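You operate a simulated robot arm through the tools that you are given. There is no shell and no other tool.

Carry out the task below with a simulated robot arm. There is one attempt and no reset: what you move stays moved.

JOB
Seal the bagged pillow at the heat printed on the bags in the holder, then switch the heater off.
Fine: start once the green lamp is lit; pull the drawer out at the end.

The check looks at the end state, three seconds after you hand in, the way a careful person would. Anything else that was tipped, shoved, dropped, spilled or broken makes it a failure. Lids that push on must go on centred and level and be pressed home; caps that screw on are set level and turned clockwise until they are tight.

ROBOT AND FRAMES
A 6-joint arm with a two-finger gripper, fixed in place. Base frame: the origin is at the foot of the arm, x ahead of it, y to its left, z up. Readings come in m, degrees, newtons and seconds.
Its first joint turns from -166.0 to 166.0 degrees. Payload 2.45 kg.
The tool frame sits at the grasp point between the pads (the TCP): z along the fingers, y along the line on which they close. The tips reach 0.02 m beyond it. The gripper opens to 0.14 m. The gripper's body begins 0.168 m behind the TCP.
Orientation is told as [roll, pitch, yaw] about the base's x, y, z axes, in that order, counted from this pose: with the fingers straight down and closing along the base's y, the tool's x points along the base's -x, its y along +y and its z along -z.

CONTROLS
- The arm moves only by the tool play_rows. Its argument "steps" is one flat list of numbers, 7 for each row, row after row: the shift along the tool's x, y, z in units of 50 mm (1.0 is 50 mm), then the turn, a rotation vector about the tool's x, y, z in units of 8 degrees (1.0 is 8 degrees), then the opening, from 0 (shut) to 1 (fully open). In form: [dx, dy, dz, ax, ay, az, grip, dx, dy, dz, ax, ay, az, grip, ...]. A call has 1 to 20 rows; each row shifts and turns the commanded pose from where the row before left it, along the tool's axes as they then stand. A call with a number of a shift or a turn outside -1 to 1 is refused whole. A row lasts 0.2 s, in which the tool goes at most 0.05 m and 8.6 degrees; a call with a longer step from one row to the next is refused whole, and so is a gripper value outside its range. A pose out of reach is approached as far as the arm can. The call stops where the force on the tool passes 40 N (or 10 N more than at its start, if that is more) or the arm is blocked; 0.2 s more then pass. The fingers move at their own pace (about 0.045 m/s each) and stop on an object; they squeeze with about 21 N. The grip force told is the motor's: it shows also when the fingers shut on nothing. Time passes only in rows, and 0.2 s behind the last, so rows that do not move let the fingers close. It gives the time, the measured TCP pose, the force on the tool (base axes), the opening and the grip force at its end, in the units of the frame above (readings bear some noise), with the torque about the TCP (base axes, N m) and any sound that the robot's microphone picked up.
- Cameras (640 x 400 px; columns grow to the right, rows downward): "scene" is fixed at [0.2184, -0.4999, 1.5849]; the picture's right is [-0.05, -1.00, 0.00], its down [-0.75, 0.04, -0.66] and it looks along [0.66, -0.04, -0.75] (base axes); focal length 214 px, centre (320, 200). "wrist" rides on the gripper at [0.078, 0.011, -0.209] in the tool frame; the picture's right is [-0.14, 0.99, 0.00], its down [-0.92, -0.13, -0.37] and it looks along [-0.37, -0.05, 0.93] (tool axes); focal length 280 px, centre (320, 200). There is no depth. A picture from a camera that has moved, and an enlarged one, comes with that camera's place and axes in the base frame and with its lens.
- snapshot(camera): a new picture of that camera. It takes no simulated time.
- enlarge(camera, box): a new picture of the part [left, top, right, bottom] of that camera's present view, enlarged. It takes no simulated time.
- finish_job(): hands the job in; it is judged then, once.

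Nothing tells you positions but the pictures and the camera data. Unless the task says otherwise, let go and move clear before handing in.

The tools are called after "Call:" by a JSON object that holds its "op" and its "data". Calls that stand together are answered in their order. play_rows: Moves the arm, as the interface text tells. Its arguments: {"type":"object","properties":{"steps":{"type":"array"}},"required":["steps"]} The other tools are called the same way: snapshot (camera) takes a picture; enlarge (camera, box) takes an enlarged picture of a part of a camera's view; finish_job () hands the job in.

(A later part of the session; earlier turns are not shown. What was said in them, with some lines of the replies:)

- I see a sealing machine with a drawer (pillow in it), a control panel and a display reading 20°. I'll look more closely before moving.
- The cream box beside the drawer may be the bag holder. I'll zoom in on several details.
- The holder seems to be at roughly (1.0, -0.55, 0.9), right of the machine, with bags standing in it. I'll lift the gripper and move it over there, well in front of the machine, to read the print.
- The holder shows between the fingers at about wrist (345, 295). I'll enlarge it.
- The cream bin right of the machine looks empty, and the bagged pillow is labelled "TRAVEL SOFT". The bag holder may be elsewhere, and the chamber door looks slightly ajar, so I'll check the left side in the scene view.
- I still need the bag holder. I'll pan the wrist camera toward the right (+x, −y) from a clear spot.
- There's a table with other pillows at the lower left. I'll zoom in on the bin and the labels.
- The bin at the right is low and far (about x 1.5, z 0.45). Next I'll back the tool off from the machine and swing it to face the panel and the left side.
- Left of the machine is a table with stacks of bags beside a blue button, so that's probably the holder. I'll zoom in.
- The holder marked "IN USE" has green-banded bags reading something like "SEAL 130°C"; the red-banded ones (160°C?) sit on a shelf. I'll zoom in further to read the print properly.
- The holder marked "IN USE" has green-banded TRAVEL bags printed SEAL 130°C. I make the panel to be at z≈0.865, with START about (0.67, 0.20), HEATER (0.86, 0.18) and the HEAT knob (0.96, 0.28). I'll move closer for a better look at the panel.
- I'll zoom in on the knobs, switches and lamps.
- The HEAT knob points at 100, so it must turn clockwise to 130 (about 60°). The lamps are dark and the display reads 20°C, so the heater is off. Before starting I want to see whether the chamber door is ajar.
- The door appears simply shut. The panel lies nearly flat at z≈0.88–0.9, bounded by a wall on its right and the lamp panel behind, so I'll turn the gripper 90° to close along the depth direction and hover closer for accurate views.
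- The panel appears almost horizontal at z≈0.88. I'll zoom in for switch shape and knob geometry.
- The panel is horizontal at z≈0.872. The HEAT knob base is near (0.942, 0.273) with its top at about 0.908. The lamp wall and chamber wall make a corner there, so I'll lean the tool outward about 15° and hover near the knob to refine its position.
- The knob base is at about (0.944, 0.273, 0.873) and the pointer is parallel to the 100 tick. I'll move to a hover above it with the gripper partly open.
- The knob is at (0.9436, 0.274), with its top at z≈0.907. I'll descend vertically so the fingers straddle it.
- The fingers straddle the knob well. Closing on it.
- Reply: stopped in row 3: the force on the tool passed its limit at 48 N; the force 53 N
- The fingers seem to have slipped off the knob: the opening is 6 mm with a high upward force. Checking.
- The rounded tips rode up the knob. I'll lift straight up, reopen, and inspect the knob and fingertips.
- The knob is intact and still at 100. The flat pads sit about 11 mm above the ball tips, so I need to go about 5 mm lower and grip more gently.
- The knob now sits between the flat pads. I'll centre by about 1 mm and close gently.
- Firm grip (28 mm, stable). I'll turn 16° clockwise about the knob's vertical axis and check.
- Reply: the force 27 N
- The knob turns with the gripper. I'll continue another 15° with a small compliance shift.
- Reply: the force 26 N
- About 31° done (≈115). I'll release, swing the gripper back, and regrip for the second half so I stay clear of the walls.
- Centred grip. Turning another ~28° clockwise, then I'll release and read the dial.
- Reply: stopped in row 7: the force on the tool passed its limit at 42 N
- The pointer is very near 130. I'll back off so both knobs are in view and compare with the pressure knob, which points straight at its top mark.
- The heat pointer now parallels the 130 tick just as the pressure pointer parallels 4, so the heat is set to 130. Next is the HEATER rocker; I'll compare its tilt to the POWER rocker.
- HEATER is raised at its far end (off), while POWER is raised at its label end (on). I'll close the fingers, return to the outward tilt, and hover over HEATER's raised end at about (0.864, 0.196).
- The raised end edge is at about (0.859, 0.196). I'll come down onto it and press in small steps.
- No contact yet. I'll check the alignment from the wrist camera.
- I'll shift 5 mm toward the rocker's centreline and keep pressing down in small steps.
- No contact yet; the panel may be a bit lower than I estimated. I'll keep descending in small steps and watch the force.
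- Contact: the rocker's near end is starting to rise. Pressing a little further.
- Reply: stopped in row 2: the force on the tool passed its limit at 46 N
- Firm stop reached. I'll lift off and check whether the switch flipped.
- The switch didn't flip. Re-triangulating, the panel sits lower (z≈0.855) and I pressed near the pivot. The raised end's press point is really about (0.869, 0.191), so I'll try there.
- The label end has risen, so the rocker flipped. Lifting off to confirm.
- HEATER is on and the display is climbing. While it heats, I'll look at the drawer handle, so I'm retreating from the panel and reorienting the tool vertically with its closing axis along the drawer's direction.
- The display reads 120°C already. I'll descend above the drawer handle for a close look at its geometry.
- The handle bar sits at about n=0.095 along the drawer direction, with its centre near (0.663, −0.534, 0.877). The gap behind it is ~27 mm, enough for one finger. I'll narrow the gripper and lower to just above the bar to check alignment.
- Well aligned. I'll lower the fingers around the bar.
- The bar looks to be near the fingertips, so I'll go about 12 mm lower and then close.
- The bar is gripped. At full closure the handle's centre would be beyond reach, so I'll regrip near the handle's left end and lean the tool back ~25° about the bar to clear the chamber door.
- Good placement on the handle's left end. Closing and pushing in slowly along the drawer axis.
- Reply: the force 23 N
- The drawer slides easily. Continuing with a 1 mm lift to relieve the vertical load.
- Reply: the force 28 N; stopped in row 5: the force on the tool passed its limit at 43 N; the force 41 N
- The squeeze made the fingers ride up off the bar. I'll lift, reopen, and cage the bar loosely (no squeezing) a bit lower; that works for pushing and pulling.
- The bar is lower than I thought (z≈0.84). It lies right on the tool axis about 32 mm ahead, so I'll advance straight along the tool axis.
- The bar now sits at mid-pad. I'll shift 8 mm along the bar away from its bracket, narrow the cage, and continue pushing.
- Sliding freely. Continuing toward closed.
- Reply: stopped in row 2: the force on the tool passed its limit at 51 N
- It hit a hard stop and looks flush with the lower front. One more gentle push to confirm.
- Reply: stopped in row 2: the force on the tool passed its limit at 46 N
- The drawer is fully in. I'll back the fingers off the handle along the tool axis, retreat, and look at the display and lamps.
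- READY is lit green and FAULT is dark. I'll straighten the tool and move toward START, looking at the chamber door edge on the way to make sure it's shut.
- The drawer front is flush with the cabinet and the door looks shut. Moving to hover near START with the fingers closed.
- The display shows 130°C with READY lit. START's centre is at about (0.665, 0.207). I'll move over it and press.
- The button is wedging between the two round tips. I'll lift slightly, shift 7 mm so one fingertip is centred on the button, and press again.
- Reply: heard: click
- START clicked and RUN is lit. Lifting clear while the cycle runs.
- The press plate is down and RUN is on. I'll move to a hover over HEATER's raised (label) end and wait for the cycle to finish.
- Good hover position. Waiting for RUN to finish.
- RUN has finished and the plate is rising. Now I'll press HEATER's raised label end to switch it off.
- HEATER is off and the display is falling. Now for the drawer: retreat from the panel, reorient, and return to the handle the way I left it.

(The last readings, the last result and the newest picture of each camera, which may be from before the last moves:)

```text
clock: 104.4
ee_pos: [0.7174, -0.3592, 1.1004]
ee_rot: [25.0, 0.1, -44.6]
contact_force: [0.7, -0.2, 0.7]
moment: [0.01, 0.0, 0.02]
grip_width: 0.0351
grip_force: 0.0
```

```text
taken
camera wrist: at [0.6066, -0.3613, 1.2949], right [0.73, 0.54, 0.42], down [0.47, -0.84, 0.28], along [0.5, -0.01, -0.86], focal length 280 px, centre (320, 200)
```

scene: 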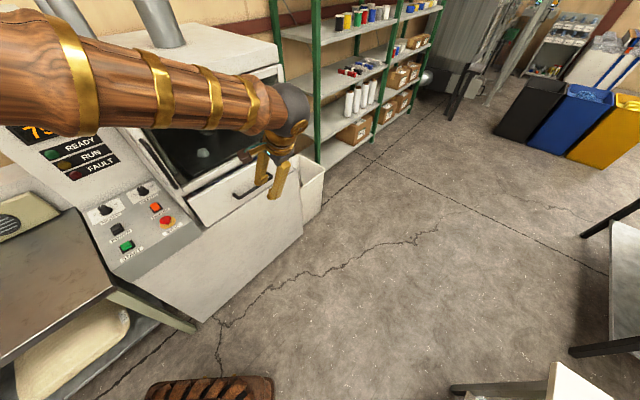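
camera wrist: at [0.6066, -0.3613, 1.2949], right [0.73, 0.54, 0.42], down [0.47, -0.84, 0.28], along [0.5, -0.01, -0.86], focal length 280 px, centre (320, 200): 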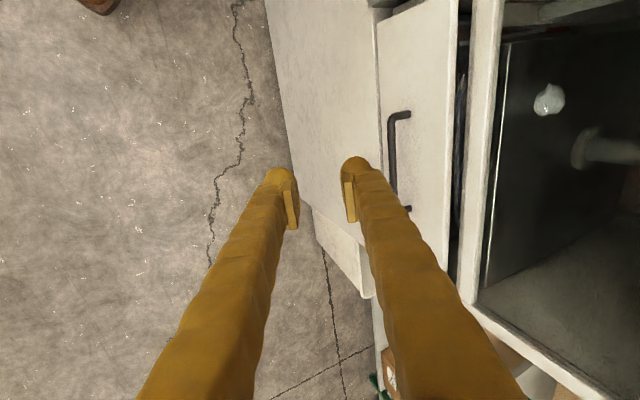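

Call:
{"op": "play_rows", "data": {"steps": [-0.089, 0.397, 0.738, 0, 0, 0, 0.2, -0.089, 0.397, 0.738, 0, 0, 0, 0.2, -0.089, 0.397, 0.738, 0, 0, 0, 0.2, -0.089, 0.397, 0.738, 0, 0, 0, 0.2, -0.089, 0.397, 0.738, 0, 0, 0, 0.2, -0.089, 0.397, 0.738, 0, 0, 0, 0.2, -0.089, 0.397, 0.738, 0, 0, 0, 0.2]}}

Call:
{"op": "snapshot", "data": {"camera": "wrist"}}

Call:
{"op": "enlarge", "data": {"camera": "wrist", "box": [250, 100, 410, 260]}}

```text
clock: 106.0
ee_pos: [0.907, -0.2149, 0.9289]
ee_rot: [24.9, -0.1, -44.5]
contact_force: [0.3, -0.7, -0.4]
moment: [-0.02, 0.03, 0.02]
grip_width: 0.0281
grip_force: 0.2
```

```text
taken
camera wrist: at [0.7967, -0.216, 1.1221], right [0.73, 0.54, 0.42], down [0.47, -0.84, 0.28], along [0.5, -0.01, -0.86], focal length 280 px, centre (320, 200)
```

wrist: 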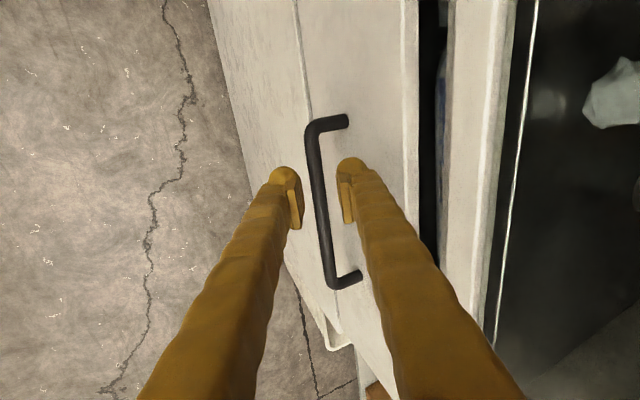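

```text
2.50 times, centred on (330, 180) of wrist
camera zoom: at [0.7967, -0.216, 1.1221], right [0.73, 0.54, 0.42], down [0.47, -0.84, 0.28], along [0.5, -0.01, -0.86], focal length 701 px, centre (295, 250)
```

zoom: 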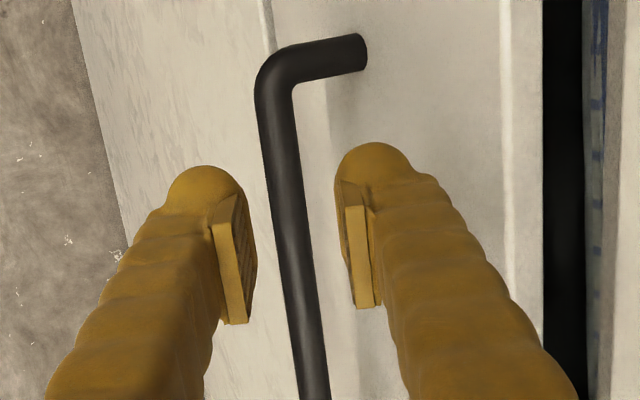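

The bar is nearly on the tool axis. Advancing the fingers around it.

Call:
{"op": "play_rows", "data": {"steps": [0.0125, -0.025, 0.465, 0, 0, 0, 0.2, 0.0125, -0.025, 0.465, 0, 0, 0, 0.2, 0.0125, -0.02, 0.465, 0, 0, 0, 0.2, 0.0125, -0.02, 0.465, 0, 0, 0, 0.2]}}

Call:
{"op": "enlarge", "data": {"camera": "wrist", "box": [250, 100, 410, 260]}}

Call:
{"op": "enlarge", "data": {"camera": "scene", "box": [180, 140, 300, 230]}}

```text
clock: 107.0
ee_pos: [0.9278, -0.1883, 0.8403]
ee_rot: [24.8, 0.0, -44.6]
contact_force: [-5.9, -3.7, 1.2]
moment: [0.06, -0.06, -0.05]
grip_width: 0.0247
grip_force: 0.1
```

```text
2.50 times, centred on (330, 180) of wrist
camera zoom: at [0.8175, -0.1885, 1.0342], right [0.73, 0.54, 0.42], down [0.47, -0.84, 0.28], along [0.5, -0.01, -0.86], focal length 701 px, centre (295, 250)
```

zoom: 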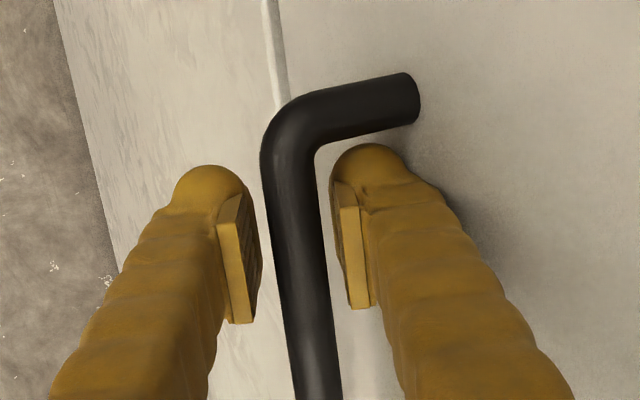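

```text
4.44 times, centred on (240, 185) of scene
camera zoom: at [0.2184, -0.4999, 1.5849], right [-0.05, -1.0, 0.0], down [-0.75, 0.04, -0.66], along [0.66, -0.04, -0.75], focal length 953 px, centre (676, 267)
```

zoom: 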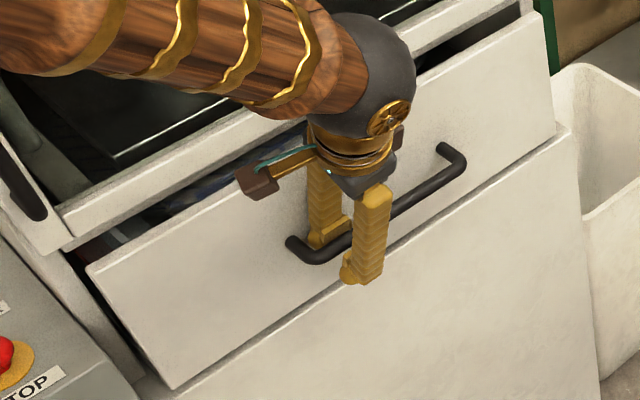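

The bar is caged. Narrowing the cage and starting to pull outward.

Call:
{"op": "play_rows", "data": {"steps": [-0.1, -0.03, -0.01, 0, 0, 0, 0.15, 0, 0, 0, 0, 0, 0, 0.13, 0, -0.136, -0.063, 0, 0, 0, 0.13, 0, -0.272, -0.127, 0, 0, 0, 0.13, 0, -0.272, -0.127, 0, 0, 0, 0.13, 0, -0.272, -0.127, 0, 0, 0, 0.13]}}

Call:
{"op": "snapshot", "data": {"camera": "wrist"}}

Call:
{"op": "enlarge", "data": {"camera": "scene", "box": [150, 130, 320, 260]}}

```text
clock: 108.4
ee_pos: [0.8941, -0.2306, 0.8399]
ee_rot: [24.9, -0.1, -44.7]
contact_force: [-0.3, -0.1, -1.0]
moment: [-0.01, 0.02, 0.01]
grip_width: 0.0183
grip_force: 0.1
```

```text
taken
camera wrist: at [0.7842, -0.2312, 1.0341], right [0.73, 0.54, 0.42], down [0.47, -0.84, 0.28], along [0.5, -0.01, -0.86], focal length 280 px, centre (320, 200)
```

wrist: 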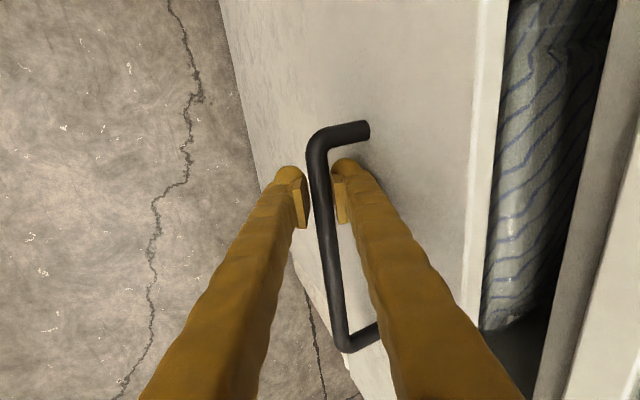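

```text
3.08 times, centred on (235, 195) of scene
camera zoom: at [0.2184, -0.4999, 1.5849], right [-0.05, -1.0, 0.0], down [-0.75, 0.04, -0.66], along [0.66, -0.04, -0.75], focal length 660 px, centre (582, 215)
```

zoom: 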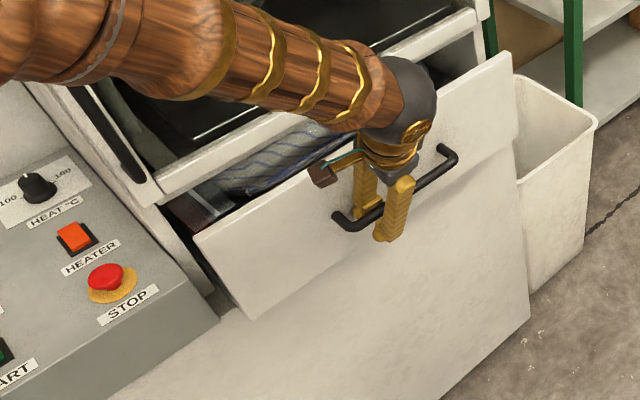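

The drawer is coming out smoothly. Continuing.

Call:
{"op": "play_rows", "data": {"steps": [-0.003, -0.363, -0.168, 0, 0, 0, 0.13, -0.003, -0.363, -0.168, 0, 0, 0, 0.13, -0.003, -0.363, -0.168, 0, 0, 0, 0.13, -0.003, -0.363, -0.168, 0, 0, 0, 0.13, -0.003, -0.363, -0.168, 0, 0, 0, 0.13, -0.003, -0.363, -0.168, 0, 0, 0, 0.13, -0.003, -0.363, -0.168, 0, 0, 0, 0.13, -0.003, -0.363, -0.168, 0, 0, 0, 0.13]}}

Call:
{"op": "snapshot", "data": {"camera": "wrist"}}

Call:
{"op": "snapshot", "data": {"camera": "scene"}}

```text
clock: 110.2
ee_pos: [0.7816, -0.3443, 0.8371]
ee_rot: [24.8, 0.0, -44.6]
contact_force: [-1.1, -1.2, 0.3]
moment: [0.01, -0.04, -0.01]
grip_width: 0.0172
grip_force: 0.0
```

```text
taken
camera wrist: at [0.6712, -0.3459, 1.0325], right [0.73, 0.54, 0.42], down [0.47, -0.84, 0.28], along [0.5, -0.01, -0.86], focal length 280 px, centre (320, 200)
```

wrist: 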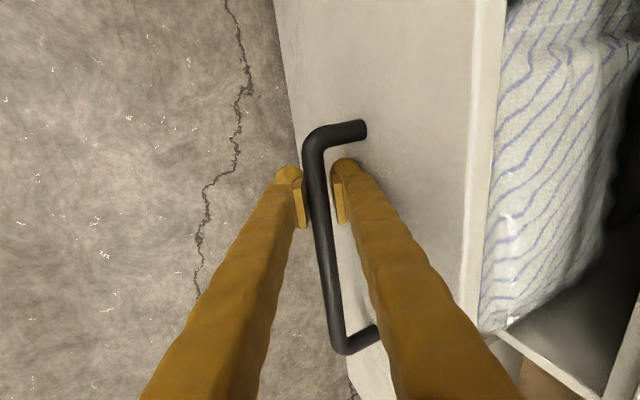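

```text
taken
```

scene: 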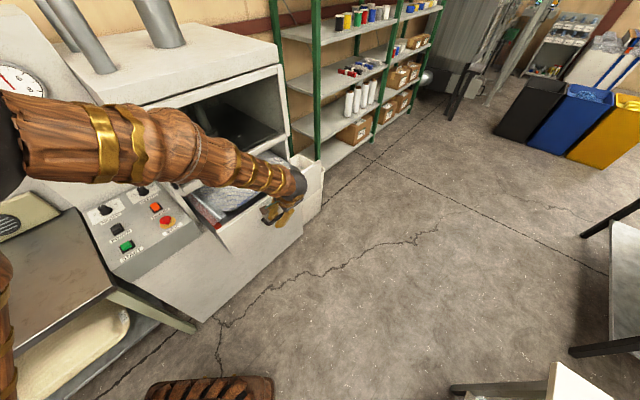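

Call:
{"op": "play_rows", "data": {"steps": [-0.003, -0.363, -0.17, 0, 0, 0, 0.13, -0.003, -0.363, -0.17, 0, 0, 0, 0.13, -0.003, -0.363, -0.17, 0, 0, 0, 0.13, -0.003, -0.363, -0.17, 0, 0, 0, 0.13, -0.003, -0.363, -0.17, 0, 0, 0, 0.13, -0.003, -0.363, -0.17, 0, 0, 0, 0.13, -0.003, -0.363, -0.17, 0, 0, 0, 0.13, -0.003, -0.363, -0.17, 0, 0, 0, 0.13, -0.003, -0.363, -0.17, 0, 0, 0, 0.13]}}

Call:
{"op": "snapshot", "data": {"camera": "scene"}}

Call:
{"op": "play_rows", "data": {"steps": [0, -0.181, -0.085, 0, 0, 0, 0.13, 0, -0.181, -0.085, 0, 0, 0, 0.13, 0, -0.181, -0.085, 0, 0, 0, 0.13, 0, -0.181, -0.085, 0, 0, 0, 0.13]}}

Call:
{"op": "snapshot", "data": {"camera": "wrist"}}

```text
clock: 112.2
ee_pos: [0.657, -0.4751, 0.8402]
ee_rot: [25.0, 0.1, -44.7]
contact_force: [0.5, 0.0, -0.3]
moment: [0.03, 0.0, -0.01]
grip_width: 0.0181
grip_force: 0.2
```

```text
taken
```

scene: 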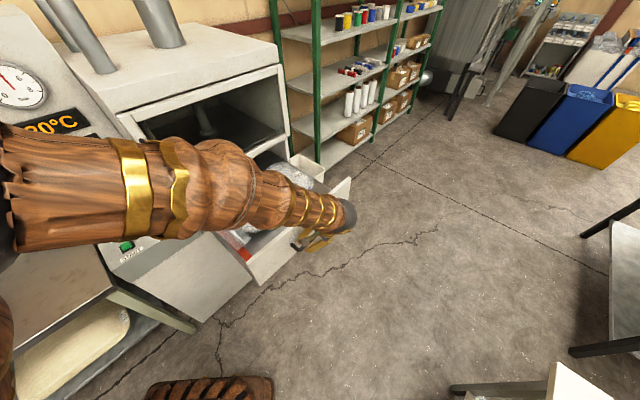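

```text
clock: 113.2
ee_pos: [0.6285, -0.5023, 0.8394]
ee_rot: [25.0, 0.0, -44.5]
contact_force: [0.1, -0.7, 0.9]
moment: [-0.04, 0.0, -0.01]
grip_width: 0.0181
grip_force: 0.1
```

```text
taken
camera wrist: at [0.5174, -0.504, 1.0332], right [0.73, 0.54, 0.42], down [0.47, -0.84, 0.28], along [0.5, -0.01, -0.86], focal length 280 px, centre (320, 200)
```

wrist: 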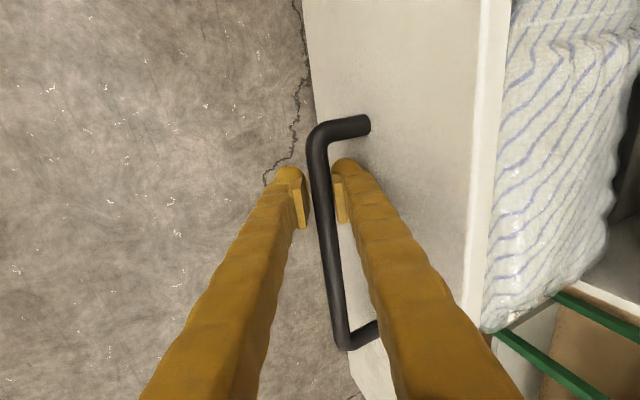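

The drawer is essentially back at its original extension. A few gentle millimetres more will show whether it's at its stop.

Call:
{"op": "play_rows", "data": {"steps": [0, -0.091, -0.042, 0, 0, 0, 0.13, 0, -0.091, -0.042, 0, 0, 0, 0.13, 0, -0.045, -0.021, 0, 0, 0, 0.13]}}

Call:
{"op": "snapshot", "data": {"camera": "scene"}}

```text
clock: 114.0
ee_pos: [0.621, -0.5101, 0.8393]
ee_rot: [24.9, 0.0, -44.6]
contact_force: [8.6, 10.6, 2.1]
moment: [-0.11, 0.12, 0.02]
grip_width: 0.0261
grip_force: 5.5
```

```text
taken
```

scene: 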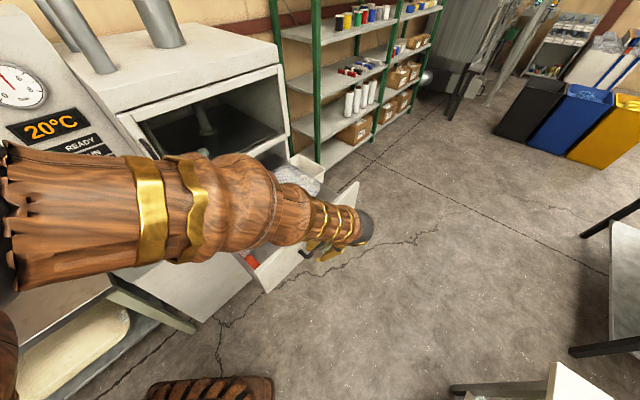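

Drawer fully out (at its stop). Relaxing, opening the cage, and backing the fingers off along the tool axis.

Call:
{"op": "play_rows", "data": {"steps": [0, 0.08, 0.04, 0, 0, 0, 0.19, 0, 0.04, 0.01, 0, 0, 0, 0.2, 0, 0, -0.3, 0, 0, 0, 0.2, 0, 0, -0.6, 0, 0, 0, 0.2, 0, 0, -0.9, 0, 0, 0, 0.2, 0, 0, -1, 0, 0, 0, 0.2, 0, 0, -1, 0, 0, 0, 0.2, 0, 0, -1, 0, 0, 0, 0.2, 0, 0, -1, 0, 0, 0, 0.2]}}

Call:
{"op": "snapshot", "data": {"camera": "scene"}}

Call:
{"op": "snapshot", "data": {"camera": "wrist"}}

```text
clock: 116.0
ee_pos: [0.5382, -0.5949, 1.1029]
ee_rot: [24.9, 0.0, -44.6]
contact_force: [0.0, -0.4, 0.1]
moment: [0.02, 0.04, -0.01]
grip_width: 0.0281
grip_force: 0.0
```

```text
taken
```

scene: 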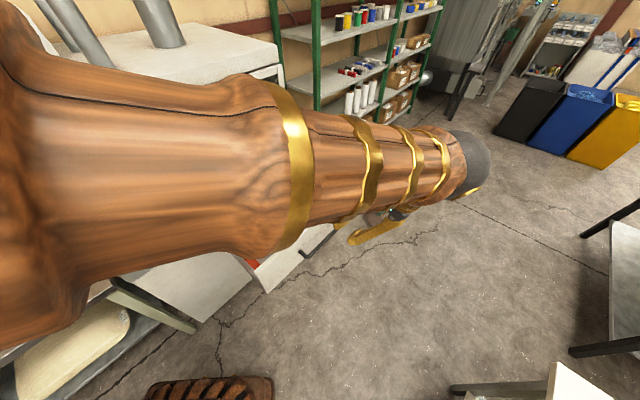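

```text
taken
camera wrist: at [0.428, -0.5959, 1.2968], right [0.73, 0.54, 0.42], down [0.47, -0.84, 0.28], along [0.5, -0.01, -0.86], focal length 280 px, centre (320, 200)
```

wrist: 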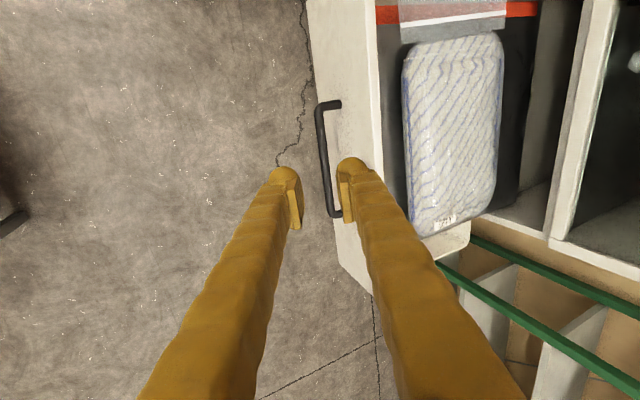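

I'll check the seal on the bag mouth, then move the arm clear.

Call:
{"op": "enlarge", "data": {"camera": "wrist", "box": [360, 0, 560, 120]}}

Call:
{"op": "play_rows", "data": {"steps": [0, 0, -1, 0, 0, 0, 0.3, 0, 0, 0, 0.78, 0, 0, 0.5, 0, 0, 0, 0.78, 0, 0, 0.5, 0, 0, 0, 0.78, 0, 0, 0.5, 0, 0, 0, 0.78, 0, 0, 0.5, 0.9, 0, 0, 0, 0, 0, 0.5, 0.9, 0, 0, 0, 0, 0, 0.5, 0.9, 0, 0, 0, 0, 0, 0.5, 0.9, 0, 0, 0, 0, 0, 0.5, 0.9, 0, 0, 0, 0, 0, 0.5, 0.9, 0, 0, 0, 0, 0, 0.5, 0.9, 0, 0, 0, 0, 0, 0.5, 0.9, 0, 0, 0, 0, 0, 0.5]}}

Call:
{"op": "snapshot", "data": {"camera": "scene"}}

Call:
{"op": "snapshot", "data": {"camera": "wrist"}}

```text
3.20 times, centred on (460, 60) of wrist
camera zoom: at [0.428, -0.5959, 1.2968], right [0.73, 0.54, 0.42], down [0.47, -0.84, 0.28], along [0.5, -0.01, -0.86], focal length 897 px, centre (-128, 648)
```

zoom: 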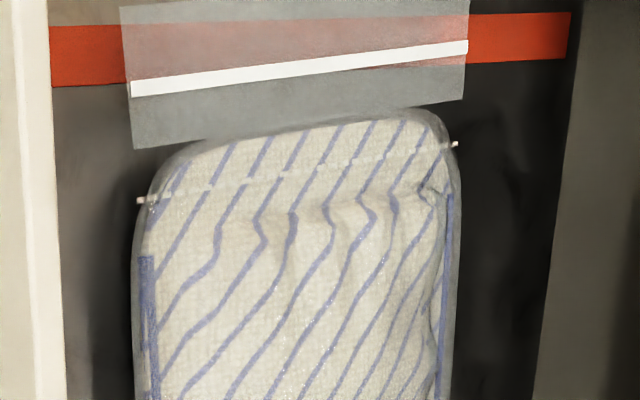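

```text
clock: 119.0
ee_pos: [0.2742, -0.3651, 1.1172]
ee_rot: [0.6, 3.9, -44.6]
contact_force: [-0.1, 0.1, -0.7]
moment: [0.01, -0.05, 0.0]
grip_width: 0.0699
grip_force: 0.0
stopped in row 13: the arm was blocked; the commanded pose is now the measured one
```

```text
taken
```

scene: 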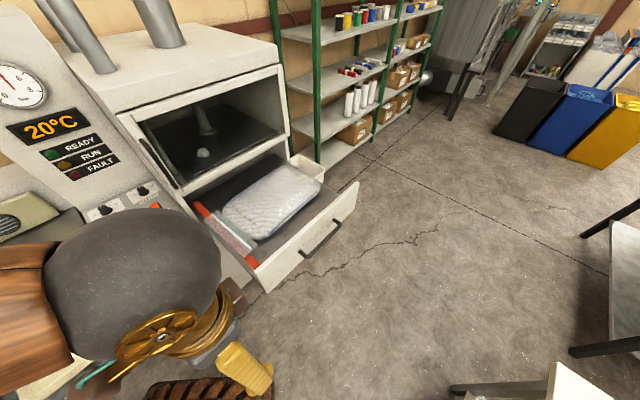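

```text
taken
camera wrist: at [0.2346, -0.3146, 1.3322], right [0.79, 0.61, 0.0], down [0.58, -0.76, 0.31], along [0.19, -0.24, -0.95], focal length 280 px, centre (320, 200)
```

wrist: 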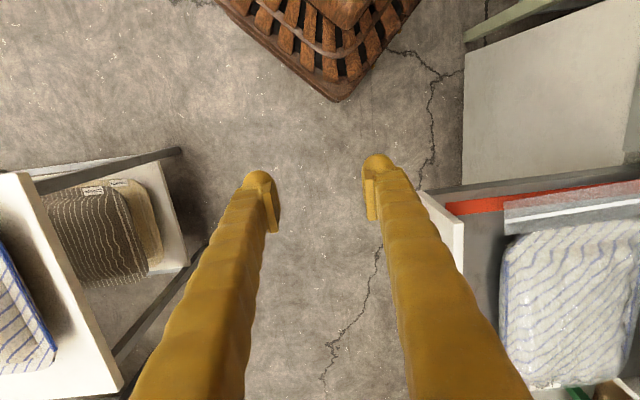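

The bag shows a clean white seam across its mouth. The arm just reached its inner limit with no contact. I'll ease it out to a neutral pose and do a final check of the panel.

Call:
{"op": "play_rows", "data": {"steps": [0, 0.8, -0.4, 0, 0, 0, 0.5, 0, 0.8, -0.4, 0, 0, 0, 0.5, 0, 0.8, -0.4, 0, 0, 0, 0.5, 0, 0.8, 0, 0, 0, 0, 0.5]}}

Call:
{"op": "snapshot", "data": {"camera": "scene"}}

Call:
{"op": "enlarge", "data": {"camera": "scene", "box": [80, 170, 190, 270]}}

Call:
{"op": "enlarge", "data": {"camera": "scene", "box": [170, 130, 370, 300]}}

```text
clock: 120.0
ee_pos: [0.3937, -0.2564, 1.1677]
ee_rot: [0.4, 5.1, -44.5]
contact_force: [0.5, 1.0, 0.3]
moment: [0.04, 0.04, -0.02]
grip_width: 0.0699
grip_force: 0.0
```

```text
taken
```

scene: 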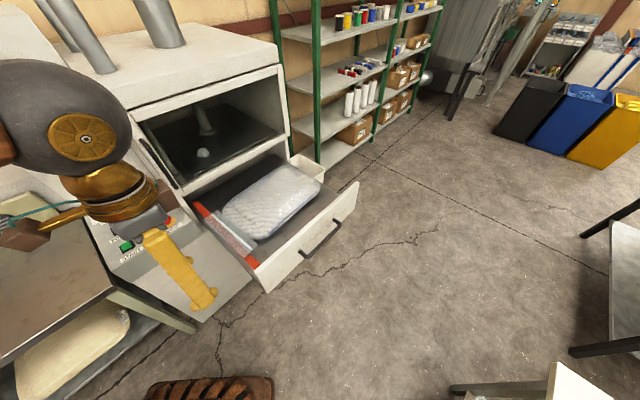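

```text
4.00 times, centred on (135, 220) of scene
camera zoom: at [0.2184, -0.4999, 1.5849], right [-0.05, -1.0, 0.0], down [-0.75, 0.04, -0.66], along [0.66, -0.04, -0.75], focal length 858 px, centre (1060, 120)
```

zoom: 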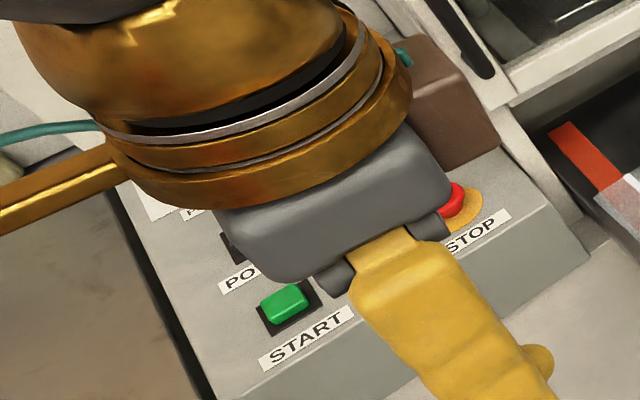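

```text
2.35 times, centred on (270, 215) of scene
camera zoom: at [0.2184, -0.4999, 1.5849], right [-0.05, -1.0, 0.0], down [-0.75, 0.04, -0.66], along [0.66, -0.04, -0.75], focal length 505 px, centre (438, 165)
```

zoom: 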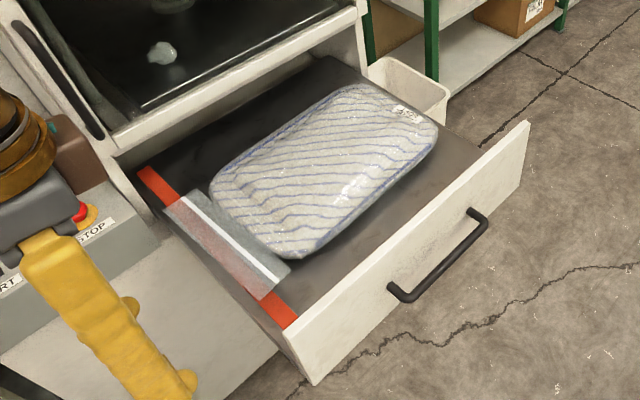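

The bag is sealed with a straight white seam, the heater is off (display cooled to 20°C, lamps out), the drawer is out, and the arm is clear. Handing in.

Call:
{"op": "finish_job", "data": {}}

```text
The job is handed in.
```

The pillow bag is sealed at 130 °C, the heater is off, and the drawer is pulled out to its stop. The job is handed in, and I have no verdict back yet.

- **Heat setting:** the green-banded bags in the holder marked "IN USE" read SEAL 130°C. I turned the HEAT knob from 100 to 130, and the display showed 130°C before I started.
- **Sealing:** I pressed START with the green READY lamp lit. RUN came on and then went out, and FAULT never lit. The bag mouth now has a straight white seam.
- **Heater:** the HEATER switch is back in its off position and the display had fallen to 20°C.
- **Slips:** the fingers slipped once on the knob and once on the drawer handle. My first press on the HEATER switch landed near its pivot and did nothing. Nothing shows damage or displacement in the pictures.
- **Left alone:** I did not touch the crumpled scrap lying on the press plate inside the chamber.
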